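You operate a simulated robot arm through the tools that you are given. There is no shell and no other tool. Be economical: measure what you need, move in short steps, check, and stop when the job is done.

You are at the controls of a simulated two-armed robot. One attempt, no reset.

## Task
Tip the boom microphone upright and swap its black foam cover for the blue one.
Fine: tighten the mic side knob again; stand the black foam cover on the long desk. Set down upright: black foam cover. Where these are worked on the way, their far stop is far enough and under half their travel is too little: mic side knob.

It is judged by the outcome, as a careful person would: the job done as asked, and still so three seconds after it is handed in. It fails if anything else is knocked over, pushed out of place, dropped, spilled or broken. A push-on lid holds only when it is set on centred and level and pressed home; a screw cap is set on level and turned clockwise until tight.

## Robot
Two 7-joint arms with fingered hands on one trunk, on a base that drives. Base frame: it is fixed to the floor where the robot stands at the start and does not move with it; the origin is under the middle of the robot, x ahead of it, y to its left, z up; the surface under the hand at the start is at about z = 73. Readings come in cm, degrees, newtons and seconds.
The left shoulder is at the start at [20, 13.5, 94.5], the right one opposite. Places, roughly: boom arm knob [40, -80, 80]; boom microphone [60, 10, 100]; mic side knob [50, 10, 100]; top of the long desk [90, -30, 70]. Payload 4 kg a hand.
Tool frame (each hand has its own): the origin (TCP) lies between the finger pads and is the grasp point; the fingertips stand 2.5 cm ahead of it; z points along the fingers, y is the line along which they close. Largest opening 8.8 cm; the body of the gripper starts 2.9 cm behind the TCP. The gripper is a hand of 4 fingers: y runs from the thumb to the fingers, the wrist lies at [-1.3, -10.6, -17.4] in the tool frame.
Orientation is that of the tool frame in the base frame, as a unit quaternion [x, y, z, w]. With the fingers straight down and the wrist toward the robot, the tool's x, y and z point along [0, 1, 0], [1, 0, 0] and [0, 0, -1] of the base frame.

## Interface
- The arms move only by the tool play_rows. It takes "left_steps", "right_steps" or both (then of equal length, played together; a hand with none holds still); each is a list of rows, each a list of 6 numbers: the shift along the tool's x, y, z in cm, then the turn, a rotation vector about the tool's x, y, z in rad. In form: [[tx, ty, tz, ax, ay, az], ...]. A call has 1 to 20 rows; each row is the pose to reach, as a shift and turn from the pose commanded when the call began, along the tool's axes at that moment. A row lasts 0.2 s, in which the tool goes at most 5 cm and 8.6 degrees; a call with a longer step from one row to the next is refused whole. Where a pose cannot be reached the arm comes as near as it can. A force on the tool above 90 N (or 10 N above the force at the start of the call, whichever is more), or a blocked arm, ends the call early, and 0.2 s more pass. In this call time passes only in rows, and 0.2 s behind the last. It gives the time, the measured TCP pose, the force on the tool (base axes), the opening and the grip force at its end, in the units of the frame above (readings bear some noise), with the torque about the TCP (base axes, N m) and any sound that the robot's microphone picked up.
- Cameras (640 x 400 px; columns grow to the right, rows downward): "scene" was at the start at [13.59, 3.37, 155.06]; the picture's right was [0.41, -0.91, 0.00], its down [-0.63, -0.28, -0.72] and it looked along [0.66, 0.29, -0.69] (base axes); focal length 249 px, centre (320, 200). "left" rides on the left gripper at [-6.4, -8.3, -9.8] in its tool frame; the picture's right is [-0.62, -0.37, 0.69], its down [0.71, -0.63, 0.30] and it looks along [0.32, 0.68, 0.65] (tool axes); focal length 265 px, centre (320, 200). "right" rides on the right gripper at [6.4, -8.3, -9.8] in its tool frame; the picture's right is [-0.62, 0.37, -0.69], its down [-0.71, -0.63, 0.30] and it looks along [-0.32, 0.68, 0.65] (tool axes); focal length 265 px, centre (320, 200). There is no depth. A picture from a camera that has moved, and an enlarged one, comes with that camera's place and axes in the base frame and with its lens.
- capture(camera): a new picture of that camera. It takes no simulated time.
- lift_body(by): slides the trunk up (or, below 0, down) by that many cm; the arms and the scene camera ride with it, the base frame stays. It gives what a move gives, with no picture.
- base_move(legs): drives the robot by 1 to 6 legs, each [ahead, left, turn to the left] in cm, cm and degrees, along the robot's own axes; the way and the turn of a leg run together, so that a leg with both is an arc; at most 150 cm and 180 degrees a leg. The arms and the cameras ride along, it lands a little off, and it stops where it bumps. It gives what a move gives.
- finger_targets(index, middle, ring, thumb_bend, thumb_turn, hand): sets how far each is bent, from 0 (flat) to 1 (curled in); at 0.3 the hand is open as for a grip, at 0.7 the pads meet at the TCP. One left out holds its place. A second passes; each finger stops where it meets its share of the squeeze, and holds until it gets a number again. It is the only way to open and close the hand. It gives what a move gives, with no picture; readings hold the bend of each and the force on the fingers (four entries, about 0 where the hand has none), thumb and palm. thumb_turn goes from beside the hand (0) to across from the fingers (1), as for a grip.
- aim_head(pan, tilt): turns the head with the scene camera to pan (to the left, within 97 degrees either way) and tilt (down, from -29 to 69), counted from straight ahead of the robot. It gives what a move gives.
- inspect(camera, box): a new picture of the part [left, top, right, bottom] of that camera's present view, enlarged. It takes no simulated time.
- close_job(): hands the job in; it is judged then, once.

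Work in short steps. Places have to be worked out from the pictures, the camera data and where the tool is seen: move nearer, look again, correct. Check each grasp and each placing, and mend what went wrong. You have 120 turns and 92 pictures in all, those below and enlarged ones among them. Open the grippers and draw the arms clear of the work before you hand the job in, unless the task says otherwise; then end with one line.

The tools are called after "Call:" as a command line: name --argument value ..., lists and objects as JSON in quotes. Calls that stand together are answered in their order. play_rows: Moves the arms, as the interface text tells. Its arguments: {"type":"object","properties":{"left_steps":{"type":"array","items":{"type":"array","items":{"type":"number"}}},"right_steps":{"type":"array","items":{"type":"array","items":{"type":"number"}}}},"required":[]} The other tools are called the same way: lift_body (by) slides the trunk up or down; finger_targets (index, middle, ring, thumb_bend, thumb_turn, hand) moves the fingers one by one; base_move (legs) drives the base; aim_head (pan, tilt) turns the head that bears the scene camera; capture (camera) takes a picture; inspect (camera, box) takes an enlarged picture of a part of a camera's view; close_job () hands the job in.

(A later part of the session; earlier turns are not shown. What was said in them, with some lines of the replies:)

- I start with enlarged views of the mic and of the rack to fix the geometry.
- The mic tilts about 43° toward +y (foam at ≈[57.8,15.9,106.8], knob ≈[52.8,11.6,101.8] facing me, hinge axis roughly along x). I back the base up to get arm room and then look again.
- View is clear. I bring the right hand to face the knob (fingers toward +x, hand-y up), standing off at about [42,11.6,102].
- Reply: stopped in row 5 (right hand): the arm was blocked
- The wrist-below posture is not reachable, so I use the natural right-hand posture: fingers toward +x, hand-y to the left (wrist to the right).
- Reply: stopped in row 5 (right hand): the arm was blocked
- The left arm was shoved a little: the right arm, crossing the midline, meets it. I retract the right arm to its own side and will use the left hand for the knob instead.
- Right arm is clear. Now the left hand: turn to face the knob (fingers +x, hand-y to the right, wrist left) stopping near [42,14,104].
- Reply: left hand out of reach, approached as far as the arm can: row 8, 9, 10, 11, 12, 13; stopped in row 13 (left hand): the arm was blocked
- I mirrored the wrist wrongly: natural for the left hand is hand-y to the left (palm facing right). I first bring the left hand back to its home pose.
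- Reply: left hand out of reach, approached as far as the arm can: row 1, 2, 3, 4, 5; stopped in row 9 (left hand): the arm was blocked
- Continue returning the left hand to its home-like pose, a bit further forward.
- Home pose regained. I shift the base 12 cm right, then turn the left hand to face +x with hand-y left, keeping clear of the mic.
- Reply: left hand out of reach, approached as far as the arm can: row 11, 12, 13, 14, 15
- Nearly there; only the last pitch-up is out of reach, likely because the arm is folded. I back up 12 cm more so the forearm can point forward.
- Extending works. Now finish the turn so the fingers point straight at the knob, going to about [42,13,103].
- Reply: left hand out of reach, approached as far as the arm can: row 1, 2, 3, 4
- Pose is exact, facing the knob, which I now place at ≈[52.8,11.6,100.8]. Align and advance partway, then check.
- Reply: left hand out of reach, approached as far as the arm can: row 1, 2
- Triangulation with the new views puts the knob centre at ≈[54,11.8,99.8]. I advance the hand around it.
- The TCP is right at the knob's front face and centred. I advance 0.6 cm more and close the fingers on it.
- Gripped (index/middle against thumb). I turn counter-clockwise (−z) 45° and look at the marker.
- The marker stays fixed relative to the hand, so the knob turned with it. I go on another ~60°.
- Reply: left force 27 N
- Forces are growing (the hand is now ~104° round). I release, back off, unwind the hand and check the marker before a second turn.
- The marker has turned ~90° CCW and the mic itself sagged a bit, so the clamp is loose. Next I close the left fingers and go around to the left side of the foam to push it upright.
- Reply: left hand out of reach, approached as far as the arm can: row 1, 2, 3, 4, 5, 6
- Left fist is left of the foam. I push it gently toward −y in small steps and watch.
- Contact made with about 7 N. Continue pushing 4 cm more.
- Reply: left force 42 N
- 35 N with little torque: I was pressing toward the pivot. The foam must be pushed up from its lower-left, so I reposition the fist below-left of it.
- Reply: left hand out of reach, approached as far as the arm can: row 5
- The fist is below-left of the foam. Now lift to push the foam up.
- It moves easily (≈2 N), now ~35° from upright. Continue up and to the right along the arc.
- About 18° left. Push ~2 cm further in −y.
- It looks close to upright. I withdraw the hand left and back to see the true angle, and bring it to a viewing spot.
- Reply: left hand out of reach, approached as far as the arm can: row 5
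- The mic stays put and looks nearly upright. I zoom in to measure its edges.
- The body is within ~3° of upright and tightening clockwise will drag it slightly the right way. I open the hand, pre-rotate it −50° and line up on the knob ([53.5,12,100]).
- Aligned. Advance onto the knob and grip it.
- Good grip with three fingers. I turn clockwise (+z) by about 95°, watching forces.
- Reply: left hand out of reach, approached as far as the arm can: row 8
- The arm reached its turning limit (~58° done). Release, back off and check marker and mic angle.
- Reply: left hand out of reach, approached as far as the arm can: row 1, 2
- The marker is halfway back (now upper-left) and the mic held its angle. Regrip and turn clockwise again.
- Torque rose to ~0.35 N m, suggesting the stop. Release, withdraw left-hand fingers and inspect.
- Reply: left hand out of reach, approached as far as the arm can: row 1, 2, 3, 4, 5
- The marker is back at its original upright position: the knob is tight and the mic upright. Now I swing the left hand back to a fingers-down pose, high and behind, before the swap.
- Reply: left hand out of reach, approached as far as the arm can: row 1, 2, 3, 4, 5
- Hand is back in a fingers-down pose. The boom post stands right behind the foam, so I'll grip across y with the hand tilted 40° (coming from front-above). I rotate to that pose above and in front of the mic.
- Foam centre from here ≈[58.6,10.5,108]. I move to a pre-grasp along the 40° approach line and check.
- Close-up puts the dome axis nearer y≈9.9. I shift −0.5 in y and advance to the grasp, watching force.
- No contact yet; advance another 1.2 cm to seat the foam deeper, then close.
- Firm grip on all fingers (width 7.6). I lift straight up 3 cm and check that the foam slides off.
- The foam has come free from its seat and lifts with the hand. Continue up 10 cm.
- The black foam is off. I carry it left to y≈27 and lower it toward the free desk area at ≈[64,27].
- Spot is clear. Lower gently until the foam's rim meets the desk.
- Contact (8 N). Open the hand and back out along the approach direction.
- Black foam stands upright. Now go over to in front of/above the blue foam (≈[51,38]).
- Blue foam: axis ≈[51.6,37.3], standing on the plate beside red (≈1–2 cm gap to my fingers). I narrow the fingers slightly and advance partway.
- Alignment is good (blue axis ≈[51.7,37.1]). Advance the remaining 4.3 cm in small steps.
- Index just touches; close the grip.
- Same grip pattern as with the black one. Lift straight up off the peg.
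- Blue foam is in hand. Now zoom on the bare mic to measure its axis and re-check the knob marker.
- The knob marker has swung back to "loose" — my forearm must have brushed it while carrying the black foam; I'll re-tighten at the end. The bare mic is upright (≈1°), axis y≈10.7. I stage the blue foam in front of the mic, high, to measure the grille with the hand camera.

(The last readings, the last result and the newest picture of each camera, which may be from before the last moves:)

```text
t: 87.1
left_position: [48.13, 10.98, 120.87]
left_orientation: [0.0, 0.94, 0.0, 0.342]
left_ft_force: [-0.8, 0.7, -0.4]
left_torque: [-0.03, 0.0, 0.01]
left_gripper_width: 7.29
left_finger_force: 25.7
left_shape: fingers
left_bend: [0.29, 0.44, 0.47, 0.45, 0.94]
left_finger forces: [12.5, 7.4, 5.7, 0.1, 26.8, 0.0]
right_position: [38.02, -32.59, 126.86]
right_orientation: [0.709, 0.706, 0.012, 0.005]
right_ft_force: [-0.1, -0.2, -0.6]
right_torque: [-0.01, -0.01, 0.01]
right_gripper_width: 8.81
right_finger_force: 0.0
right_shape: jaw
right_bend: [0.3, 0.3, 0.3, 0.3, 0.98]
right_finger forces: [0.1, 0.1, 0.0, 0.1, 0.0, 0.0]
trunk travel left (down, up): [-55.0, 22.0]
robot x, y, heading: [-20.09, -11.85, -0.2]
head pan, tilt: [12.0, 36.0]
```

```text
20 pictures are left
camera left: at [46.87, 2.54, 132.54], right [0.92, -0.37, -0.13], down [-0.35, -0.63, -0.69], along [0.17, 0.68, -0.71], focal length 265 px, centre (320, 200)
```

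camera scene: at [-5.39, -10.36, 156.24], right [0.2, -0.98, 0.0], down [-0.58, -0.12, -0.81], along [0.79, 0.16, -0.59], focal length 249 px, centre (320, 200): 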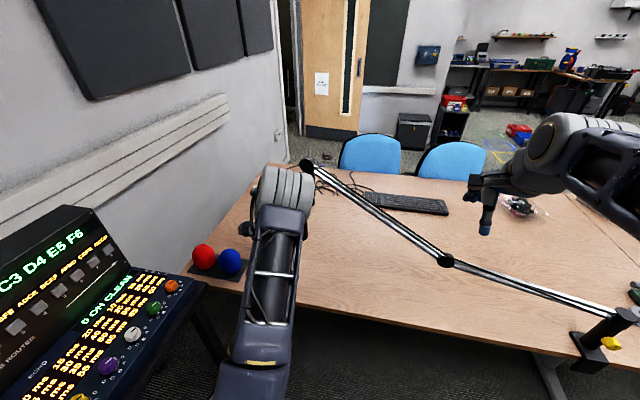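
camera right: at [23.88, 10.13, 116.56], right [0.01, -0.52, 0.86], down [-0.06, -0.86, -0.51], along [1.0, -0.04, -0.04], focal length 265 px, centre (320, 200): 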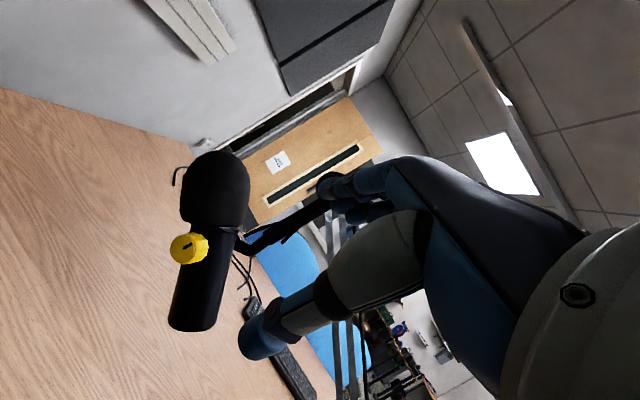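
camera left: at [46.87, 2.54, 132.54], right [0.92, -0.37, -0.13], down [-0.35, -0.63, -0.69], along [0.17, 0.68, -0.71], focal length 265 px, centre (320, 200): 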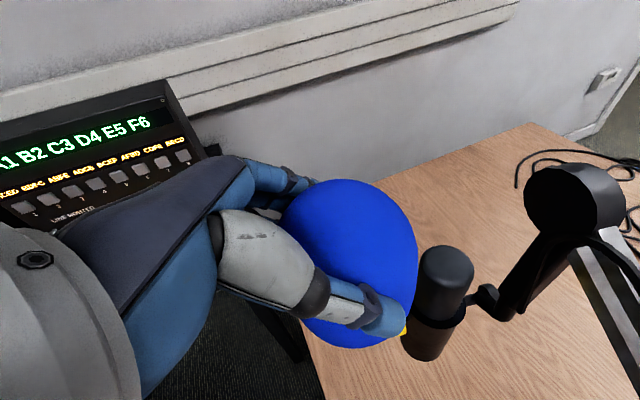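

Grille axis from the hand camera: ≈[59.3,10.8], top z≈110.7; foam axis is ≈1.65 cm ahead of the TCP. I move the foam above the grille and check alignment with the scene camera.

Call:
play_rows --left_steps '[[-2, -0.05, 1.4, 0, 0, 0], [-4, -0.1, 2.8, 0, 0, 0], [-6, -0.15, 4.3, 0, 0, 0], [-7.7, -0.2, 5.65, 0, 0, 0]]'

Call:
inspect --camera "scene" --box '[262, 130, 342, 250]'

Call:
capture --camera "left"

```text
t: 88.1
left_position: [57.67, 10.63, 121.45]
left_orientation: [0.001, 0.94, -0.001, 0.341]
left_ft_force: [0.6, -0.1, 1.0]
left_torque: [-0.03, -0.01, 0.03]
left_gripper_width: 7.26
left_finger_force: 26.0
left_shape: fingers
left_bend: [0.29, 0.44, 0.47, 0.45, 0.94]
left_finger forces: [12.4, 7.4, 5.7, 0.0, 26.6, 0.0]
right_position: [38.03, -32.68, 126.9]
right_orientation: [0.709, 0.705, 0.012, 0.006]
right_ft_force: [-0.6, 0.9, -1.0]
right_torque: [-0.02, 0.0, 0.02]
right_gripper_width: 8.81
right_finger_force: 0.1
right_shape: jaw
right_bend: [0.3, 0.3, 0.3, 0.3, 0.98]
right_finger forces: [0.0, 0.0, 0.1, 0.1, 0.0, 0.0]
trunk travel left (down, up): [-55.0, 22.0]
robot x, y, heading: [-19.92, -12.37, -0.4]
head pan, tilt: [12.0, 36.0]
```

```text
3.33 times, centred on (302, 190) of scene
camera zoom: at [-5.44, -10.38, 156.25], right [0.2, -0.98, 0.0], down [-0.58, -0.12, -0.81], along [0.79, 0.16, -0.59], focal length 831 px, centre (380, 233)
```

zoom: 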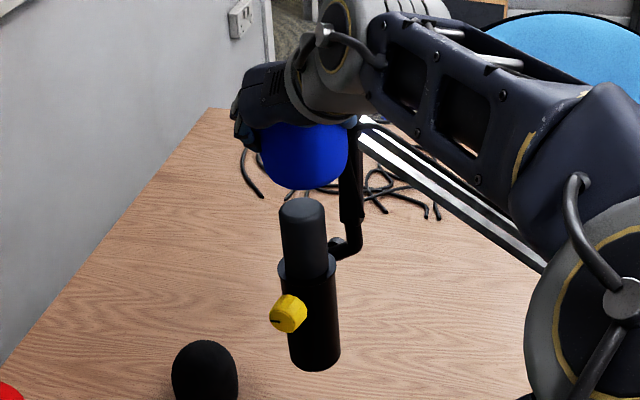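

```text
18 pictures are left
camera left: at [56.46, 2.24, 133.1], right [0.92, -0.37, -0.13], down [-0.35, -0.63, -0.69], along [0.17, 0.68, -0.71], focal length 265 px, centre (320, 200)
```

left: 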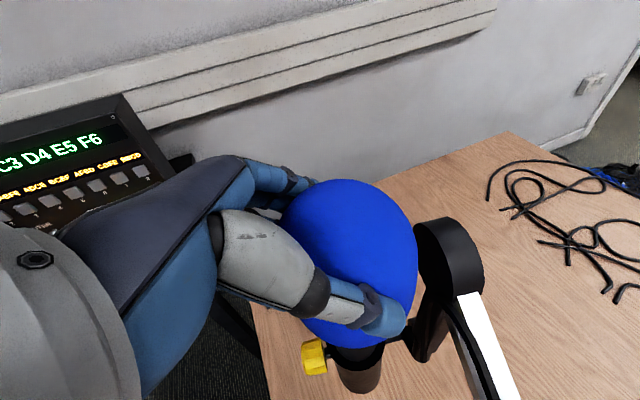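

Comparison shows the foam ≈0.4 cm too far −y and ≈0.3 cm too far +x. I correct this, then lower to where the grille just enters.

Call:
play_rows --left_steps '[[0.23, 0.4, -0.19, 0, 0, 0], [1.0, 0.4, 0.73, 0, 0, 0], [1.9, 0.4, 1.8, 0, 0, 0], [2.6, 0.4, 2.64, 0, 0, 0]]'

Call:
inspect --camera "scene" --box '[262, 130, 342, 250]'

```text
t: 89.1
left_position: [57.38, 11.07, 117.74]
left_orientation: [0.0, 0.94, -0.001, 0.342]
left_ft_force: [-0.3, 0.3, -0.1]
left_torque: [-0.03, -0.01, -0.01]
left_gripper_width: 7.31
left_finger_force: 26.3
left_shape: fingers
left_bend: [0.29, 0.44, 0.47, 0.45, 0.94]
left_finger forces: [12.3, 7.5, 5.6, 0.1, 26.6, 0.1]
right_position: [38.08, -32.6, 126.89]
right_orientation: [0.709, 0.705, 0.012, 0.005]
right_ft_force: [0.0, -0.1, -0.3]
right_torque: [0.0, 0.0, 0.01]
right_gripper_width: 8.79
right_finger_force: 0.0
right_shape: jaw
right_bend: [0.3, 0.3, 0.3, 0.3, 0.98]
right_finger forces: [0.0, 0.0, 0.0, 0.1, 0.2, 0.0]
trunk travel left (down, up): [-55.0, 22.0]
robot x, y, heading: [-20.21, -12.15, -0.2]
head pan, tilt: [12.0, 36.0]
```

```text
3.33 times, centred on (302, 190) of scene
camera zoom: at [-5.42, -10.37, 156.25], right [0.2, -0.98, 0.0], down [-0.58, -0.12, -0.81], along [0.79, 0.16, -0.59], focal length 831 px, centre (380, 233)
```

zoom: 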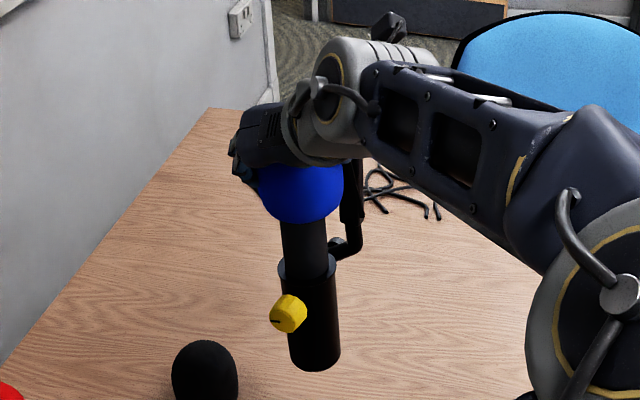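

Well aligned now. Lower slowly 3.5 cm, watching the force.

Call:
play_rows --left_steps '[[0.45, 0, 0.54, 0, 0, 0], [0.9, 0, 1.07, 0, 0, 0], [1.35, 0, 1.6, 0, 0, 0], [1.8, 0, 2.15, 0, 0, 0], [2.25, 0, 2.68, 0, 0, 0]]'

Call:
inspect --camera "scene" --box '[262, 130, 342, 250]'

```text
t: 90.3
left_position: [57.35, 11.13, 114.24]
left_orientation: [0.0, 0.94, -0.001, 0.341]
left_ft_force: [-0.1, -0.1, 0.1]
left_torque: [0.03, -0.01, 0.01]
left_gripper_width: 7.3
left_finger_force: 26.0
left_shape: fingers
left_bend: [0.29, 0.44, 0.47, 0.45, 0.94]
left_finger forces: [12.5, 7.4, 5.6, 0.0, 26.5, 0.1]
right_position: [37.95, -32.66, 126.9]
right_orientation: [0.709, 0.705, 0.012, 0.005]
right_ft_force: [0.0, -0.4, 0.1]
right_torque: [-0.04, 0.0, 0.0]
right_gripper_width: 8.78
right_finger_force: 0.0
right_shape: jaw
right_bend: [0.3, 0.3, 0.3, 0.3, 0.98]
right_finger forces: [0.0, 0.0, 0.0, 0.0, 0.0, 0.0]
trunk travel left (down, up): [-55.0, 22.0]
robot x, y, heading: [-19.98, -12.38, -0.2]
head pan, tilt: [12.0, 36.0]
```

```text
3.33 times, centred on (302, 190) of scene
camera zoom: at [-5.42, -10.37, 156.25], right [0.2, -0.98, 0.0], down [-0.58, -0.12, -0.81], along [0.79, 0.16, -0.59], focal length 831 px, centre (380, 233)
```

zoom: 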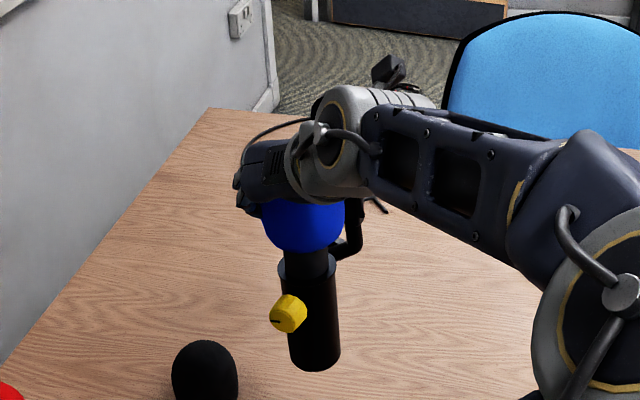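

The grille slides in with no force and the foam is centred. Lower another 4.4 cm to the seat.

Call:
play_rows --left_steps '[[0.51, 0, 0.61, 0, 0, 0], [1.03, 0, 1.23, 0, 0, 0], [1.54, 0, 1.84, 0, 0, 0], [2.06, 0, 2.45, 0, 0, 0], [2.44, 0, 2.91, 0, 0, 0], [2.83, 0, 3.37, 0, 0, 0]]'

Call:
inspect --camera "scene" --box '[262, 130, 342, 250]'

```text
t: 91.7
left_position: [57.34, 11.08, 109.97]
left_orientation: [0.0, 0.94, -0.002, 0.341]
left_ft_force: [-0.8, 0.5, 3.8]
left_torque: [0.05, 0.01, -0.02]
left_gripper_width: 7.3
left_finger_force: 26.8
left_shape: fingers
left_bend: [0.29, 0.44, 0.47, 0.45, 0.94]
left_finger forces: [12.7, 7.3, 5.8, 0.1, 27.0, 0.1]
right_position: [38.09, -32.67, 126.92]
right_orientation: [0.709, 0.705, 0.012, 0.005]
right_ft_force: [-1.0, -1.0, -0.9]
right_torque: [-0.04, -0.01, 0.04]
right_gripper_width: 8.8
right_finger_force: 0.1
right_shape: jaw
right_bend: [0.3, 0.3, 0.3, 0.3, 0.98]
right_finger forces: [0.0, 0.1, 0.0, 0.1, 0.0, 0.1]
trunk travel left (down, up): [-55.0, 22.0]
robot x, y, heading: [-19.96, -12.19, -0.3]
head pan, tilt: [12.0, 36.0]
```

```text
3.33 times, centred on (302, 190) of scene
camera zoom: at [-5.43, -10.38, 156.26], right [0.2, -0.98, 0.0], down [-0.58, -0.12, -0.81], along [0.79, 0.16, -0.59], focal length 831 px, centre (380, 233)
```

zoom: 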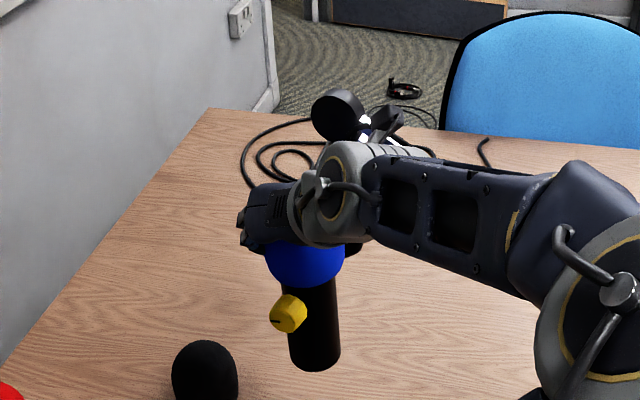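

Contact begins (≈4 N). Press home in small steps.

Call:
play_rows --left_steps '[[0.19, 0, 0.23, 0, 0, 0], [0.39, 0, 0.46, 0, 0, 0], [0.58, 0, 0.69, 0, 0, 0], [0.77, 0, 0.92, 0, 0, 0]]'

```text
t: 92.7
left_position: [57.3, 11.21, 109.17]
left_orientation: [0.001, 0.938, 0.002, 0.345]
left_ft_force: [-11.6, 4.8, 41.6]
left_torque: [0.5, -0.18, -0.04]
left_gripper_width: 7.4
left_finger_force: 29.2
left_shape: fingers
left_bend: [0.28, 0.44, 0.47, 0.46, 0.92]
left_finger forces: [18.6, 8.0, 5.7, 0.0, 26.3, 0.1]
right_position: [37.77, -32.69, 126.92]
right_orientation: [0.709, 0.705, 0.014, 0.005]
right_ft_force: [0.4, 0.3, -0.6]
right_torque: [-0.02, 0.03, 0.02]
right_gripper_width: 8.83
right_finger_force: 0.1
right_shape: jaw
right_bend: [0.3, 0.3, 0.3, 0.3, 0.98]
right_finger forces: [0.0, 0.0, 0.0, 0.1, 0.1, 0.1]
trunk travel left (down, up): [-55.0, 22.0]
robot x, y, heading: [-20.09, -12.3, -0.2]
head pan, tilt: [12.0, 36.0]
```

Pressed with ~42 N, so it sits on the shoulder. Release and back out.

Call:
finger_targets --hand "left" --index 0.15 --middle 0.2 --ring 0.2 --thumb_bend 0.22

Call:
play_rows --left_steps '[[0, 0, -2, 0, 0, 0], [0, 0, -4, 0, 0, 0], [0, 0, -7, 0, 0, 0], [0, 0, -10, 0, 0, 0], [0, 2, -13, 0, 0, 0], [-2, 6, -15, 0, 0, 0], [-4, 10, -15, 0, 0, 0], [-4, 14, -15, 0, 0, 0]]'

Call:
inspect --camera "scene" --box '[262, 150, 342, 250]'

```text
t: 93.7
left_position: [57.26, 10.93, 108.55]
left_orientation: [0.0, 0.94, -0.001, 0.34]
left_ft_force: [-0.2, -0.5, -0.2]
left_torque: [0.02, 0.0, -0.04]
left_gripper_width: 10.78
left_finger_force: 0.1
left_shape: fingers
left_bend: [0.15, 0.2, 0.2, 0.22, 0.97]
left_finger forces: [0.1, 0.0, 0.1, 0.0, 0.0, 0.0]
right_position: [37.97, -32.63, 126.99]
right_orientation: [0.708, 0.706, 0.012, 0.005]
right_ft_force: [-0.5, -0.7, -0.7]
right_torque: [-0.04, -0.01, 0.02]
right_gripper_width: 8.82
right_finger_force: 0.0
right_shape: jaw
right_bend: [0.3, 0.3, 0.3, 0.3, 0.98]
right_finger forces: [0.0, 0.0, 0.1, 0.0, 0.0, 0.0]
trunk travel left (down, up): [-55.0, 22.0]
robot x, y, heading: [-20.19, -12.11, -0.3]
head pan, tilt: [12.0, 36.0]
```

```text
t: 95.5
left_position: [51.02, 25.04, 122.7]
left_orientation: [0.002, 0.94, 0.0, 0.341]
left_ft_force: [-0.3, 0.3, 0.3]
left_torque: [0.03, -0.03, 0.02]
left_gripper_width: 10.8
left_finger_force: 0.0
left_shape: fingers
left_bend: [0.15, 0.2, 0.2, 0.22, 0.97]
left_finger forces: [0.1, 0.0, 0.0, 0.0, 0.1, 0.1]
right_position: [37.97, -32.76, 126.86]
right_orientation: [0.709, 0.705, 0.012, 0.005]
right_ft_force: [0.4, 0.3, 0.8]
right_torque: [0.02, 0.01, 0.01]
right_gripper_width: 8.82
right_finger_force: 0.1
right_shape: jaw
right_bend: [0.3, 0.3, 0.3, 0.3, 0.98]
right_finger forces: [0.1, 0.0, 0.0, 0.0, 0.0, 0.0]
trunk travel left (down, up): [-55.0, 22.0]
robot x, y, heading: [-20.05, -12.27, -0.5]
head pan, tilt: [12.0, 36.0]
```

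```text
4.00 times, centred on (302, 200) of scene
camera zoom: at [-5.42, -10.42, 156.24], right [0.2, -0.98, 0.0], down [-0.58, -0.12, -0.81], along [0.79, 0.16, -0.59], focal length 997 px, centre (392, 200)
```

zoom: 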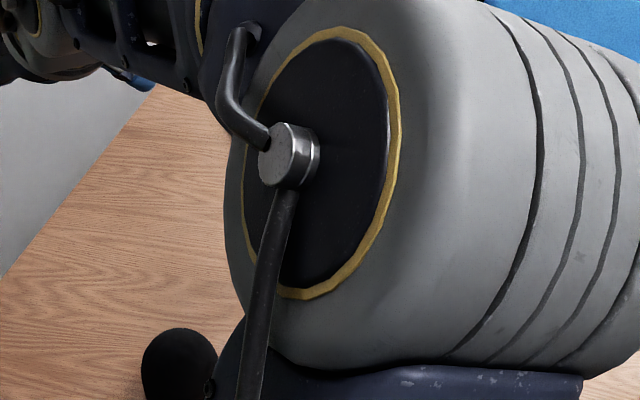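

The elbow blocks the view. I drive back 14 cm (needed anyway for the knob) and look.

Call:
base_move --legs '[[-14, 0, 0]]'

Call:
capture --camera "scene"

```text
t: 96.8
left_position: [36.64, 25.16, 122.65]
left_orientation: [0.001, 0.94, -0.001, 0.341]
left_ft_force: [-0.2, 0.3, -0.7]
left_torque: [-0.05, 0.02, 0.01]
left_gripper_width: 10.78
left_finger_force: 0.1
left_shape: fingers
left_bend: [0.15, 0.2, 0.2, 0.22, 0.97]
left_finger forces: [0.1, 0.0, 0.0, 0.1, 0.0, 0.0]
right_position: [23.87, -32.65, 126.8]
right_orientation: [0.709, 0.705, 0.012, 0.005]
right_ft_force: [0.3, 0.1, -0.3]
right_torque: [0.01, 0.0, 0.01]
right_gripper_width: 8.82
right_finger_force: 0.0
right_shape: jaw
right_bend: [0.3, 0.3, 0.3, 0.3, 0.98]
right_finger forces: [0.1, 0.0, 0.0, 0.0, 0.0, 0.0]
trunk travel left (down, up): [-55.0, 22.0]
robot x, y, heading: [-34.23, -12.2, -0.4]
head pan, tilt: [12.0, 36.0]
```

```text
13 pictures are left
camera scene: at [-19.48, -10.31, 156.24], right [0.2, -0.98, 0.0], down [-0.58, -0.12, -0.81], along [0.79, 0.16, -0.59], focal length 249 px, centre (320, 200)
```

scene: 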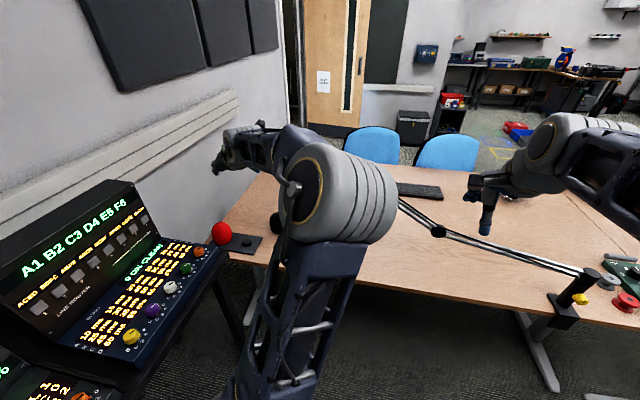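

I bring the left hand back in front of the knob, facing it, with the fingers at the earlier pre-grasp opening.

Call:
play_rows --left_steps '[[0.8, -1.3, 2.1, 0, -0.087, 0], [1.7, -2.6, 4.3, 0, -0.175, 0], [2.5, -4, 6.4, 0, -0.262, 0], [3.3, -5.3, 8.6, 0, -0.349, 0], [4.2, -6.6, 10.7, 0, -0.437, 0], [5, -7.9, 12.8, 0, -0.524, 0], [5.8, -9.2, 15, 0, -0.611, 0], [6.6, -10.6, 17.1, 0, -0.698, 0], [7.5, -11.9, 19.3, 0, -0.786, 0], [8.3, -13.2, 21.4, 0, -0.873, 0]]'

Call:
finger_targets --hand "left" --index 0.35 --middle 0.35 --ring 0.35 --thumb_bend 0.4

Call:
inspect --camera "scene" --box '[282, 155, 342, 225]'

```text
t: 99.0
left_position: [44.07, 11.92, 100.86]
left_orientation: [-0.001, 0.707, -0.001, 0.707]
left_ft_force: [-0.2, -0.3, 0.3]
left_torque: [-0.03, -0.01, 0.01]
left_gripper_width: 10.77
left_finger_force: 0.1
left_shape: fingers
left_bend: [0.15, 0.2, 0.2, 0.22, 0.97]
left_finger forces: [0.0, 0.0, 0.0, 0.1, 0.1, 0.1]
right_position: [23.88, -32.5, 126.91]
right_orientation: [0.709, 0.705, 0.012, 0.006]
right_ft_force: [0.5, -0.8, 0.4]
right_torque: [-0.02, -0.01, 0.0]
right_gripper_width: 8.8
right_finger_force: 0.1
right_shape: jaw
right_bend: [0.3, 0.3, 0.3, 0.3, 0.98]
right_finger forces: [0.1, 0.0, 0.0, 0.0, 0.1, 0.1]
trunk travel left (down, up): [-55.0, 22.0]
robot x, y, heading: [-34.34, -12.28, -0.0]
head pan, tilt: [12.0, 36.0]
```

```text
t: 100.0
left_position: [44.11, 12.05, 100.99]
left_orientation: [0.0, 0.708, -0.001, 0.706]
left_ft_force: [-0.7, -1.2, -0.5]
left_torque: [0.02, -0.01, 0.01]
left_gripper_width: 6.96
left_finger_force: 0.1
left_shape: fingers
left_bend: [0.35, 0.35, 0.35, 0.4, 0.97]
left_finger forces: [0.0, 0.0, 0.0, 0.0, 0.0, 0.1]
right_position: [23.99, -32.64, 126.89]
right_orientation: [0.709, 0.705, 0.012, 0.005]
right_ft_force: [0.2, 0.0, -0.4]
right_torque: [0.02, 0.02, 0.03]
right_gripper_width: 8.79
right_finger_force: 0.1
right_shape: jaw
right_bend: [0.3, 0.3, 0.3, 0.3, 0.98]
right_finger forces: [0.0, 0.1, 0.0, 0.0, 0.2, 0.0]
trunk travel left (down, up): [-55.0, 22.0]
robot x, y, heading: [-34.39, -11.8, -0.3]
head pan, tilt: [12.0, 36.0]
```

```text
5.71 times, centred on (312, 190) of scene
camera zoom: at [-19.47, -10.31, 156.24], right [0.2, -0.98, 0.0], down [-0.58, -0.12, -0.81], along [0.79, 0.16, -0.59], focal length 1424 px, centre (366, 257)
```

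zoom: 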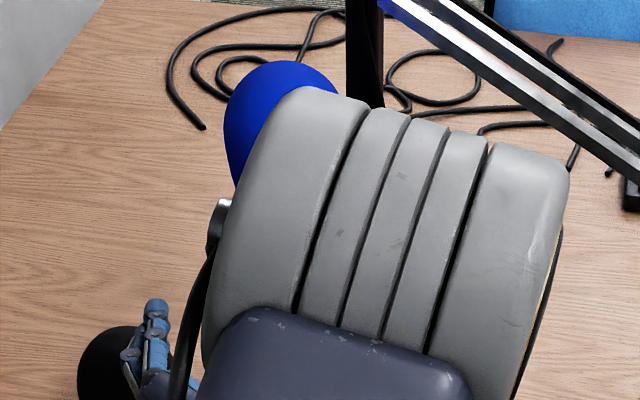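

The elbow posture blocks the head view; use the hand camera instead.

Call:
capture --camera "left"

```text
11 pictures are left
camera left: at [34.47, 3.67, 107.44], right [0.69, -0.37, 0.62], down [0.3, -0.63, -0.71], along [0.65, 0.68, -0.33], focal length 265 px, centre (320, 200)
```

left: 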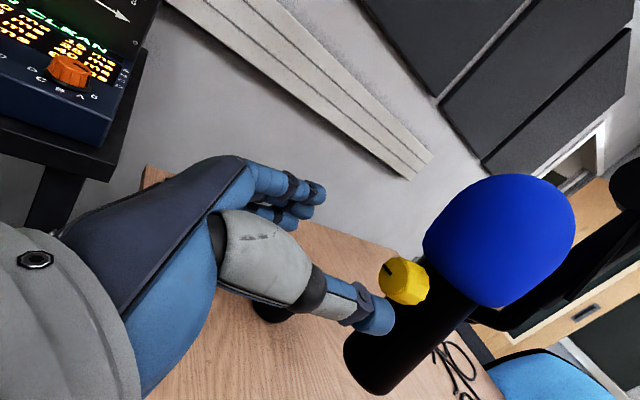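

Blue foam sits flush and level. Now pre-rotate the hand −50° for tightening and align with the knob.

Call:
play_rows --left_steps '[[0.1, -0.05, 0, 0, 0, -0.13], [0.2, -0.1, 0.3, 0, 0, -0.26], [0.3, -0.15, 0.6, 0, 0, -0.39], [0.4, -0.2, 1, 0, 0, -0.52], [0.5, -0.3, 1.3, 0, 0, -0.65], [0.6, -0.3, 1.6, 0, 0, -0.78], [0.6, -0.3, 1.9, 0, 0, -0.9]]'

Call:
capture --camera "left"

```text
t: 101.6
left_position: [46.0, 11.63, 100.27]
left_orientation: [-0.308, 0.637, -0.309, 0.635]
left_ft_force: [0.1, -0.5, 0.3]
left_torque: [0.02, -0.01, 0.0]
left_gripper_width: 6.96
left_finger_force: 0.0
left_shape: fingers
left_bend: [0.35, 0.35, 0.35, 0.4, 0.97]
left_finger forces: [0.0, 0.0, 0.1, 0.0, 0.1, 0.0]
right_position: [24.03, -32.61, 126.85]
right_orientation: [0.709, 0.705, 0.013, 0.005]
right_ft_force: [-0.4, -1.2, -0.5]
right_torque: [-0.01, 0.02, 0.0]
right_gripper_width: 8.77
right_finger_force: 0.2
right_shape: jaw
right_bend: [0.3, 0.3, 0.3, 0.3, 0.98]
right_finger forces: [0.1, 0.0, 0.0, 0.0, 0.0, 0.0]
trunk travel left (down, up): [-55.0, 22.0]
robot x, y, heading: [-34.33, -11.94, -0.3]
head pan, tilt: [12.0, 36.0]
```

```text
10 pictures are left
camera left: at [36.39, 11.49, 110.88], right [0.69, 0.26, 0.67], down [0.3, -0.95, 0.05], along [0.65, 0.17, -0.74], focal length 265 px, centre (320, 200)
```

left: 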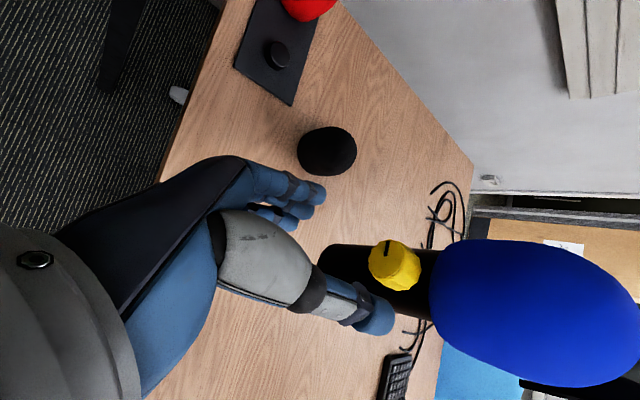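

Same view as before the first tightening. Advance, grip and turn clockwise.

Call:
play_rows --left_steps '[[0, 0, 3, 0, 0, 0], [0, 0, 5, 0, 0, 0], [0, 0, 6.8, 0, 0, 0]]'

Call:
finger_targets --hand "left" --index 0.72 --middle 0.72 --ring 0.72 --thumb_bend 0.75

Call:
play_rows --left_steps '[[0, 0, 0, 0, 0, 0.13], [0, 0, 0, 0, 0, 0.26], [0, 0, 0, 0, 0, 0.39], [0, 0, 0, 0, 0, 0.52], [0, 0, 0, 0, 0, 0.65], [0, 0, 0, 0, 0, 0.78], [0, 0, 0, 0, 0, 0.91], [0, 0, 0, 0, 0, 1.04]]'

```text
t: 102.4
left_position: [53.03, 11.73, 100.29]
left_orientation: [-0.308, 0.638, -0.309, 0.635]
left_ft_force: [0.4, -0.4, 0.6]
left_torque: [0.02, -0.01, 0.01]
left_gripper_width: 6.95
left_finger_force: 0.1
left_shape: fingers
left_bend: [0.35, 0.35, 0.35, 0.4, 0.97]
left_finger forces: [0.1, 0.0, 0.1, 0.0, 0.0, 0.0]
right_position: [23.91, -32.56, 126.87]
right_orientation: [0.709, 0.705, 0.012, 0.005]
right_ft_force: [0.5, 0.6, -1.0]
right_torque: [0.02, 0.0, 0.02]
right_gripper_width: 8.8
right_finger_force: 0.0
right_shape: jaw
right_bend: [0.3, 0.3, 0.3, 0.3, 0.98]
right_finger forces: [0.1, 0.1, 0.0, 0.0, 0.0, 0.0]
trunk travel left (down, up): [-55.0, 22.0]
robot x, y, heading: [-33.94, -12.16, -0.1]
head pan, tilt: [12.0, 36.0]
```

```text
t: 103.4
left_position: [52.92, 11.8, 100.11]
left_orientation: [-0.309, 0.638, -0.308, 0.635]
left_ft_force: [1.9, 4.9, -9.1]
left_torque: [0.02, 0.17, 0.06]
left_gripper_width: 2.24
left_finger_force: 14.7
left_shape: fingers
left_bend: [0.57, 0.59, 0.72, 0.62, 0.97]
left_finger forces: [9.7, 10.5, 0.0, 0.0, 10.1, 0.1]
right_position: [23.91, -32.61, 126.88]
right_orientation: [0.709, 0.705, 0.012, 0.005]
right_ft_force: [0.1, -0.6, 0.1]
right_torque: [0.01, 0.0, 0.0]
right_gripper_width: 8.77
right_finger_force: 0.1
right_shape: jaw
right_bend: [0.3, 0.3, 0.3, 0.3, 0.98]
right_finger forces: [0.1, 0.0, 0.0, 0.0, 0.0, 0.0]
trunk travel left (down, up): [-55.0, 22.0]
robot x, y, heading: [-34.19, -11.99, -0.3]
head pan, tilt: [12.0, 36.0]
```

```text
t: 105.2
left_position: [52.93, 11.61, 100.25]
left_orientation: [0.049, 0.707, 0.049, 0.704]
left_ft_force: [-0.2, 2.0, -8.5]
left_torque: [-0.07, 0.02, -0.21]
left_gripper_width: 2.12
left_finger_force: 17.0
left_shape: fingers
left_bend: [0.57, 0.6, 0.72, 0.63, 0.96]
left_finger forces: [6.8, 9.4, 3.5, 0.0, 14.2, 0.0]
right_position: [24.02, -32.51, 126.85]
right_orientation: [0.709, 0.706, 0.012, 0.005]
right_ft_force: [0.4, -0.5, 0.5]
right_torque: [0.0, -0.02, -0.02]
right_gripper_width: 8.82
right_finger_force: 0.1
right_shape: jaw
right_bend: [0.3, 0.3, 0.3, 0.3, 0.98]
right_finger forces: [0.1, 0.0, 0.0, 0.0, 0.0, 0.0]
trunk travel left (down, up): [-55.0, 22.0]
robot x, y, heading: [-34.26, -11.92, -0.4]
head pan, tilt: [12.0, 36.0]
```

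Turned ~58°. Release, unwind by −56° and regrip for the second half.

Call:
finger_targets --hand "left" --index 0.35 --middle 0.35 --ring 0.35 --thumb_bend 0.4

Call:
play_rows --left_steps '[[0, 0, -3, 0, 0, 0], [0, 0, -7, 0, 0, 0], [0, 0, -7, 0, 0, -0.14], [0, 0, -7, 0, 0, -0.28], [0, 0, -7, 0, 0, -0.42], [0, 0, -7, 0, 0, -0.56], [0, 0, -7, 0, 0, -0.7], [0, 0, -7, 0, 0, -0.84], [0, 0, -7, 0, 0, -0.98], [0, 0, -7, 0, 0, -1.08]]'

Call:
capture --camera "left"

```text
t: 106.2
left_position: [52.75, 11.49, 100.36]
left_orientation: [0.049, 0.706, 0.049, 0.705]
left_ft_force: [0.2, 0.1, 0.3]
left_torque: [0.03, 0.02, 0.0]
left_gripper_width: 6.87
left_finger_force: 0.1
left_shape: fingers
left_bend: [0.35, 0.35, 0.35, 0.4, 0.97]
left_finger forces: [0.0, 0.0, 0.0, 0.0, 0.1, 0.0]
right_position: [23.99, -32.62, 126.9]
right_orientation: [0.709, 0.705, 0.012, 0.004]
right_ft_force: [-0.4, -0.1, -0.4]
right_torque: [-0.05, 0.03, -0.02]
right_gripper_width: 8.8
right_finger_force: 0.1
right_shape: jaw
right_bend: [0.3, 0.3, 0.3, 0.3, 0.98]
right_finger forces: [0.0, 0.0, 0.0, 0.1, 0.1, 0.0]
trunk travel left (down, up): [-55.0, 22.0]
robot x, y, heading: [-33.94, -12.42, -0.3]
head pan, tilt: [12.0, 36.0]
```

```text
t: 108.4
left_position: [45.78, 11.55, 100.27]
left_orientation: [-0.322, 0.631, -0.322, 0.628]
left_ft_force: [0.1, -0.8, 0.2]
left_torque: [-0.03, -0.01, 0.03]
left_gripper_width: 6.85
left_finger_force: 0.0
left_shape: fingers
left_bend: [0.35, 0.35, 0.35, 0.4, 0.97]
left_finger forces: [0.0, 0.0, 0.0, 0.0, 0.0, 0.1]
right_position: [24.08, -32.64, 126.91]
right_orientation: [0.709, 0.705, 0.013, 0.005]
right_ft_force: [-0.2, -1.0, -0.3]
right_torque: [-0.01, 0.0, 0.01]
right_gripper_width: 8.8
right_finger_force: 0.1
right_shape: jaw
right_bend: [0.3, 0.3, 0.3, 0.3, 0.98]
right_finger forces: [0.0, 0.0, 0.1, 0.0, 0.0, 0.0]
trunk travel left (down, up): [-55.0, 22.0]
robot x, y, heading: [-34.3, -11.73, -0.3]
head pan, tilt: [12.0, 36.0]
```

```text
9 pictures are left
camera left: at [36.14, 11.88, 110.87], right [0.7, 0.28, 0.66], down [0.3, -0.95, 0.09], along [0.65, 0.14, -0.75], focal length 265 px, centre (320, 200)
```

left: 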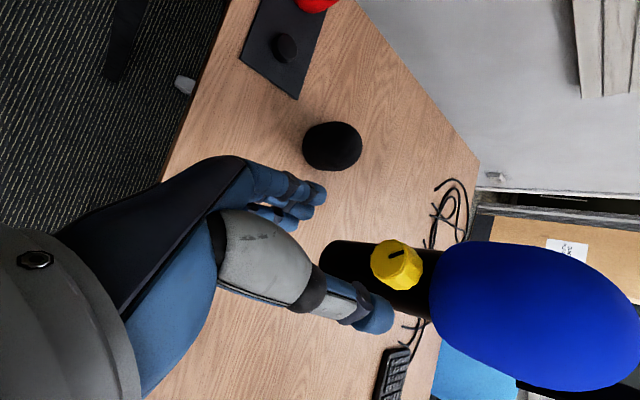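

The marker advanced to the upper-left position again and the mic did not move. Second turn.

Call:
play_rows --left_steps '[[0, 0.1, 3, 0, 0, 0], [0, 0.1, 5, 0, 0, 0], [0, 0.1, 7, 0, 0, 0]]'

Call:
finger_targets --hand "left" --index 0.72 --middle 0.72 --ring 0.72 --thumb_bend 0.75

Call:
play_rows --left_steps '[[0, 0, 0, 0, 0, 0.13], [0, 0, 0, 0, 0, 0.26], [0, 0, 0, 0, 0, 0.39], [0, 0, 0, 0, 0, 0.52], [0, 0, 0, 0, 0, 0.65], [0, 0, 0, 0, 0, 0.78], [0, 0, 0, 0, 0, 0.91], [0, 0, 0, 0, 0, 1.04]]'

```text
t: 109.2
left_position: [52.83, 11.63, 100.25]
left_orientation: [-0.322, 0.631, -0.321, 0.629]
left_ft_force: [-1.7, 0.2, -0.5]
left_torque: [0.01, -0.02, 0.02]
left_gripper_width: 6.87
left_finger_force: 0.2
left_shape: fingers
left_bend: [0.35, 0.35, 0.35, 0.4, 0.97]
left_finger forces: [0.0, 0.0, 0.0, 0.1, 0.1, 0.1]
right_position: [23.91, -32.61, 126.84]
right_orientation: [0.71, 0.704, 0.012, 0.005]
right_ft_force: [-1.0, -0.6, 0.0]
right_torque: [0.01, -0.02, 0.06]
right_gripper_width: 8.8
right_finger_force: 0.2
right_shape: jaw
right_bend: [0.3, 0.3, 0.3, 0.3, 0.98]
right_finger forces: [0.0, 0.0, 0.1, 0.0, 0.0, 0.1]
trunk travel left (down, up): [-55.0, 22.0]
robot x, y, heading: [-34.16, -11.76, -0.3]
head pan, tilt: [12.0, 36.0]
```

```text
t: 110.2
left_position: [52.83, 11.61, 100.19]
left_orientation: [-0.322, 0.631, -0.32, 0.629]
left_ft_force: [2.7, 2.3, -8.6]
left_torque: [-0.01, 0.19, 0.05]
left_gripper_width: 2.21
left_finger_force: 15.3
left_shape: fingers
left_bend: [0.57, 0.6, 0.72, 0.62, 0.96]
left_finger forces: [9.0, 10.7, 0.0, 0.0, 10.7, 0.0]
right_position: [24.03, -32.63, 126.76]
right_orientation: [0.709, 0.705, 0.012, 0.005]
right_ft_force: [0.5, -0.1, -0.3]
right_torque: [-0.01, 0.03, -0.01]
right_gripper_width: 8.8
right_finger_force: 0.0
right_shape: jaw
right_bend: [0.3, 0.3, 0.3, 0.3, 0.98]
right_finger forces: [0.0, 0.0, 0.1, 0.0, 0.0, 0.0]
trunk travel left (down, up): [-55.0, 22.0]
robot x, y, heading: [-34.31, -11.93, -0.3]
head pan, tilt: [12.0, 36.0]
```

```text
t: 112.0
left_position: [52.85, 11.61, 100.07]
left_orientation: [0.035, 0.708, 0.035, 0.704]
left_ft_force: [1.6, 4.2, -14.5]
left_torque: [-0.29, 0.24, -0.09]
left_gripper_width: 2.06
left_finger_force: 17.9
left_shape: fingers
left_bend: [0.57, 0.63, 0.72, 0.65, 0.93]
left_finger forces: [8.1, 15.2, 0.0, 0.0, 13.0, 0.0]
right_position: [23.98, -32.58, 126.79]
right_orientation: [0.709, 0.705, 0.012, 0.006]
right_ft_force: [-0.1, 0.3, -0.7]
right_torque: [0.01, 0.01, 0.01]
right_gripper_width: 8.78
right_finger_force: 0.1
right_shape: jaw
right_bend: [0.3, 0.3, 0.3, 0.3, 0.98]
right_finger forces: [0.0, 0.0, 0.0, 0.0, 0.0, 0.0]
trunk travel left (down, up): [-55.0, 22.0]
robot x, y, heading: [-33.93, -12.13, -0.5]
head pan, tilt: [12.0, 36.0]
```

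Resistance as at the earlier stop. Release, pull straight back, and drive the base back so nothing brushes the knob.

Call:
finger_targets --hand "left" --index 0.3 --middle 0.3 --ring 0.3 --thumb_bend 0.35

Call:
play_rows --left_steps '[[0, 0, -2, 0, 0, 0], [0, 0, -4, 0, 0, 0], [0, 0, -6, 0, 0, 0], [0, 0, -8, 0, 0, 0]]'

Call:
base_move --legs '[[-20, 0, 0]]'

Call:
capture --camera "left"

Call:
capture --camera "scene"

```text
t: 113.0
left_position: [52.83, 11.7, 100.27]
left_orientation: [0.035, 0.707, 0.034, 0.706]
left_ft_force: [-0.8, -0.9, 1.4]
left_torque: [-0.03, 0.0, 0.01]
left_gripper_width: 7.91
left_finger_force: 0.1
left_shape: fingers
left_bend: [0.3, 0.3, 0.3, 0.35, 0.97]
left_finger forces: [0.1, 0.1, 0.1, 0.0, 0.0, 0.1]
right_position: [23.9, -32.58, 126.79]
right_orientation: [0.709, 0.705, 0.012, 0.005]
right_ft_force: [0.0, 0.5, -0.5]
right_torque: [-0.02, -0.03, -0.04]
right_gripper_width: 8.79
right_finger_force: 0.0
right_shape: jaw
right_bend: [0.3, 0.3, 0.3, 0.3, 0.98]
right_finger forces: [0.0, 0.1, 0.0, 0.1, 0.1, 0.0]
trunk travel left (down, up): [-55.0, 22.0]
robot x, y, heading: [-34.25, -12.23, -0.3]
head pan, tilt: [12.0, 36.0]
```

```text
t: 114.0
left_position: [44.79, 11.66, 100.22]
left_orientation: [0.034, 0.707, 0.034, 0.705]
left_ft_force: [-0.8, 0.4, 0.3]
left_torque: [0.02, -0.01, 0.01]
left_gripper_width: 7.92
left_finger_force: 0.2
left_shape: fingers
left_bend: [0.3, 0.3, 0.3, 0.35, 0.97]
left_finger forces: [0.1, 0.0, 0.0, 0.1, 0.0, 0.0]
right_position: [23.94, -32.65, 126.86]
right_orientation: [0.709, 0.706, 0.013, 0.005]
right_ft_force: [0.3, 0.6, 0.0]
right_torque: [0.01, 0.0, 0.0]
right_gripper_width: 8.81
right_finger_force: 0.0
right_shape: jaw
right_bend: [0.3, 0.3, 0.3, 0.3, 0.98]
right_finger forces: [0.0, 0.0, 0.0, 0.0, 0.0, 0.0]
trunk travel left (down, up): [-55.0, 22.0]
robot x, y, heading: [-34.07, -11.98, -0.1]
head pan, tilt: [12.0, 36.0]
```

```text
t: 115.7
left_position: [21.11, 11.24, 113.47]
left_orientation: [0.033, 0.562, 0.028, 0.826]
left_ft_force: [0.3, -0.9, 0.1]
left_torque: [0.02, 0.02, 0.01]
left_gripper_width: 7.95
left_finger_force: 0.0
left_shape: fingers
left_bend: [0.3, 0.3, 0.3, 0.35, 0.97]
left_finger forces: [0.0, 0.1, 0.0, 0.0, 0.0, 0.0]
right_position: [-2.99, -31.67, 120.87]
right_orientation: [0.708, 0.695, -0.124, -0.005]
right_ft_force: [0.2, 0.1, 0.6]
right_torque: [0.02, 0.02, -0.03]
right_gripper_width: 8.79
right_finger_force: 0.1
right_shape: jaw
right_bend: [0.3, 0.3, 0.3, 0.3, 0.97]
right_finger forces: [0.1, 0.1, 0.1, 0.1, 0.0, 0.0]
trunk travel left (down, up): [-55.0, 22.0]
robot x, y, heading: [-51.76, -12.68, 0.1]
head pan, tilt: [12.0, 36.0]
stopped in leg 1: the robot was blocked; the commanded pose is now the measured one
```

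```text
8 pictures are left
camera left: at [9.78, 2.6, 115.07], right [0.42, -0.43, 0.8], down [0.55, -0.57, -0.6], along [0.72, 0.69, 0.0], focal length 265 px, centre (320, 200)
```

left: 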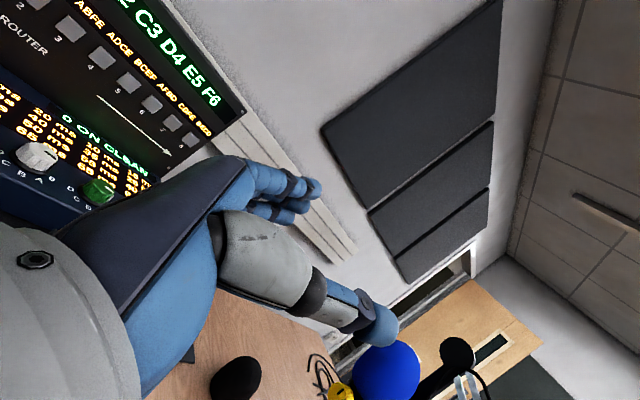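

```text
7 pictures are left
camera scene: at [-25.91, -10.67, 156.91], right [0.21, -0.98, -0.01], down [-0.63, -0.12, -0.77], along [0.75, 0.17, -0.64], focal length 249 px, centre (320, 200)
```

scene: 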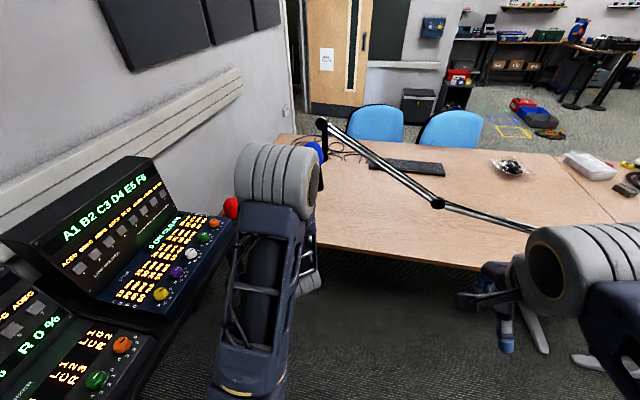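

The base bumped something behind and the robot is rocking. I hold still a moment and re-read.

Call:
play_rows --left_steps '[[0, 0, 0, 0, 0, 0], [0, 0, 0, 0, 0, 0], [0, 0, 0, 0, 0, 0], [0, 0, 0, 0, 0, 0], [0, 0, 0, 0, 0, 0]]'

```text
t: 116.1
left_position: [15.6, 11.12, 118.0]
left_orientation: [0.035, 0.5, 0.03, 0.865]
left_ft_force: [0.1, -0.4, 0.3]
left_torque: [0.01, -0.01, -0.01]
left_gripper_width: 7.97
left_finger_force: 0.1
left_shape: fingers
left_bend: [0.3, 0.3, 0.3, 0.35, 0.97]
left_finger forces: [0.0, 0.0, 0.0, 0.1, 0.0, 0.0]
right_position: [-8.87, -31.39, 119.53]
right_orientation: [0.706, 0.691, -0.153, -0.014]
right_ft_force: [0.6, 0.6, 1.0]
right_torque: [0.05, 0.04, 0.01]
right_gripper_width: 8.78
right_finger_force: 0.1
right_shape: jaw
right_bend: [0.3, 0.3, 0.3, 0.3, 0.97]
right_finger forces: [0.1, 0.0, 0.0, 0.0, 0.1, 0.0]
trunk travel left (down, up): [-55.0, 22.0]
robot x, y, heading: [-50.79, -13.03, 0.2]
head pan, tilt: [12.0, 36.0]
stopped in row 1 (left hand): the arm was blocked; the commanded pose is now the measured one
```

Let me see the current state.

Call:
capture --camera "scene"

```text
6 pictures are left
camera scene: at [-26.46, -10.67, 156.66], right [0.21, -0.98, -0.01], down [-0.62, -0.12, -0.77], along [0.75, 0.17, -0.64], focal length 249 px, centre (320, 200)
```

scene: 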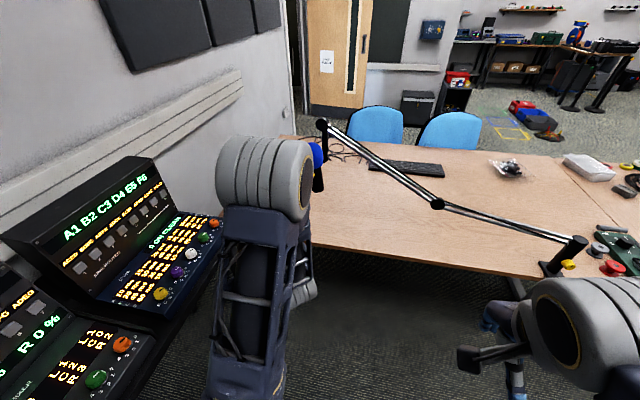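

The upper body seems caught on something behind while the base ran under it (leaning ~4°). I drive forward 10 cm to relieve it; the hands stay well clear of the mic.

Call:
base_move --legs '[[10, 0, 0]]'

Call:
capture --camera "scene"

```text
t: 116.8
left_position: [11.47, 11.85, 125.28]
left_orientation: [0.003, 0.371, 0.015, 0.929]
left_ft_force: [0.4, -0.6, -0.3]
left_torque: [0.0, -0.01, 0.03]
left_gripper_width: 7.96
left_finger_force: 0.0
left_shape: fingers
left_bend: [0.3, 0.3, 0.3, 0.35, 0.97]
left_finger forces: [0.0, 0.0, 0.0, 0.0, 0.1, 0.1]
right_position: [-18.29, -31.37, 119.59]
right_orientation: [0.709, 0.691, -0.14, 0.004]
right_ft_force: [0.6, -0.3, 1.1]
right_torque: [0.01, 0.02, 0.0]
right_gripper_width: 8.8
right_finger_force: 0.0
right_shape: jaw
right_bend: [0.3, 0.3, 0.3, 0.3, 0.98]
right_finger forces: [0.1, 0.1, 0.1, 0.1, 0.1, 0.0]
trunk travel left (down, up): [-55.0, 22.0]
robot x, y, heading: [-49.48, -12.6, 0.1]
head pan, tilt: [12.0, 36.0]
stopped in leg 1: the robot was blocked; the commanded pose is now the measured one
```

```text
5 pictures are left
camera scene: at [-28.19, -10.71, 156.51], right [0.21, -0.98, -0.01], down [-0.61, -0.12, -0.79], along [0.77, 0.17, -0.62], focal length 249 px, centre (320, 200)
```

scene: 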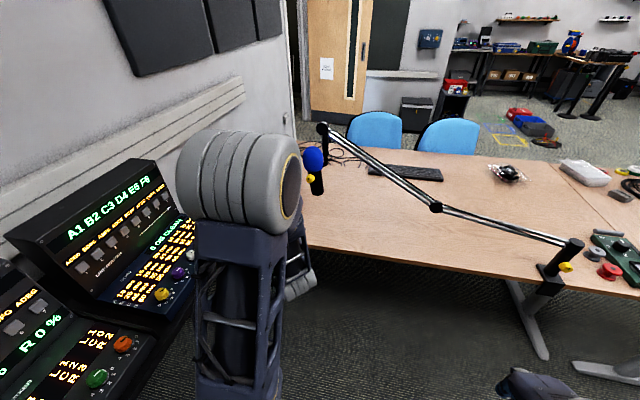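

Lean is easing. Another small forward move.

Call:
base_move --legs '[[6, 0, 0]]'

```text
t: 117.5
left_position: [8.85, 12.35, 128.77]
left_orientation: [-0.008, 0.314, 0.007, 0.949]
left_ft_force: [-0.4, -0.1, -0.3]
left_torque: [0.01, -0.01, 0.0]
left_gripper_width: 7.95
left_finger_force: 0.1
left_shape: fingers
left_bend: [0.3, 0.3, 0.3, 0.35, 0.98]
left_finger forces: [0.0, 0.0, 0.1, 0.0, 0.1, 0.0]
right_position: [-22.85, -31.4, 119.93]
right_orientation: [0.714, 0.69, -0.115, 0.028]
right_ft_force: [0.2, 0.4, 0.1]
right_torque: [0.02, 0.01, -0.01]
right_gripper_width: 8.81
right_finger_force: 0.1
right_shape: jaw
right_bend: [0.3, 0.3, 0.3, 0.3, 0.98]
right_finger forces: [0.0, 0.0, 0.0, 0.0, 0.1, 0.1]
trunk travel left (down, up): [-55.0, 22.0]
robot x, y, heading: [-46.96, -12.37, 0.1]
head pan, tilt: [12.0, 36.0]
stopped in leg 1: the robot was blocked; the commanded pose is now the measured one
```

I check whether things are now still with a null move.

Call:
play_rows --right_steps '[[0, 0, 0, 0, 0, 0], [0, 0, 0, 0, 0, 0], [0, 0, 0, 0, 0, 0]]'

Call:
base_move --legs '[[5, 0, 0]]'

```text
t: 118.3
left_position: [9.15, 12.22, 128.1]
left_orientation: [-0.007, 0.322, 0.007, 0.947]
left_ft_force: [-0.5, 0.0, -0.2]
left_torque: [-0.02, -0.02, 0.0]
left_gripper_width: 7.96
left_finger_force: 0.1
left_shape: fingers
left_bend: [0.3, 0.3, 0.3, 0.35, 0.98]
left_finger forces: [0.0, 0.0, 0.1, 0.0, 0.0, 0.1]
right_position: [-22.29, -31.33, 119.75]
right_orientation: [0.714, 0.69, -0.118, 0.026]
right_ft_force: [0.1, -0.5, 0.2]
right_torque: [0.0, 0.0, -0.01]
right_gripper_width: 8.81
right_finger_force: 0.1
right_shape: jaw
right_bend: [0.3, 0.3, 0.3, 0.3, 0.98]
right_finger forces: [0.1, 0.0, 0.0, 0.0, 0.1, 0.0]
trunk travel left (down, up): [-55.0, 22.0]
robot x, y, heading: [-47.71, -12.59, 0.0]
head pan, tilt: [12.0, 36.0]
```

```text
t: 119.2
left_position: [11.99, 12.01, 127.87]
left_orientation: [-0.005, 0.332, 0.01, 0.943]
left_ft_force: [0.3, -0.1, -0.4]
left_torque: [0.0, 0.0, 0.0]
left_gripper_width: 7.97
left_finger_force: 0.1
left_shape: fingers
left_bend: [0.3, 0.3, 0.3, 0.35, 0.98]
left_finger forces: [0.0, 0.0, 0.0, 0.0, 0.0, 0.0]
right_position: [-18.49, -31.36, 119.86]
right_orientation: [0.714, 0.69, -0.116, 0.026]
right_ft_force: [0.3, -0.6, 0.1]
right_torque: [0.0, 0.01, -0.01]
right_gripper_width: 8.8
right_finger_force: 0.1
right_shape: jaw
right_bend: [0.3, 0.3, 0.3, 0.3, 0.98]
right_finger forces: [0.1, 0.0, 0.1, 0.0, 0.1, 0.0]
trunk travel left (down, up): [-55.0, 22.0]
robot x, y, heading: [-42.91, -12.84, 0.3]
head pan, tilt: [12.0, 36.0]
```

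Stable now and the last move went through. I check the room and mic with the scene camera.

Call:
inspect --camera "scene" --box '[200, 110, 400, 235]'

```text
3.20 times, centred on (300, 172) of scene
camera zoom: at [-28.27, -10.69, 156.21], right [0.21, -0.98, 0.0], down [-0.57, -0.12, -0.81], along [0.79, 0.17, -0.59], focal length 798 px, centre (384, 288)
```

zoom: 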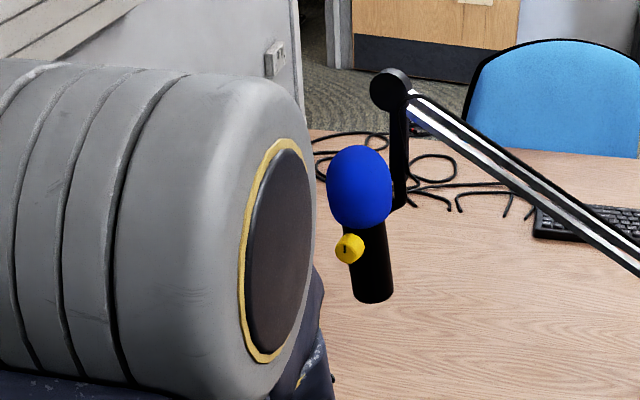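

The robot is level again; mic with blue foam, marker vertical. I zoom in to measure the final tilt.

Call:
inspect --camera "scene" --box '[285, 145, 341, 210]'

```text
6.15 times, centred on (313, 178) of scene
camera zoom: at [-28.27, -10.69, 156.21], right [0.21, -0.98, 0.0], down [-0.57, -0.12, -0.81], along [0.79, 0.17, -0.59], focal length 1534 px, centre (363, 338)
```

zoom: 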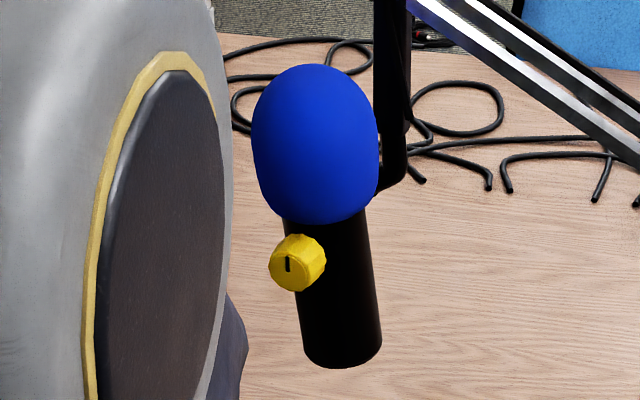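

The blue foam is on the mic and pressed down against its shoulder, and the knob marker is back at its tight position. The black foam was standing on the desk when last seen, and both hands are open and clear. I hand the job in.

Call:
close_job

```text
The job is handed in.
```

I handed the job in with the blue cover pressed on, the side knob tight again and the black cover standing on the desk, but the mic still leans about 5° to its left.
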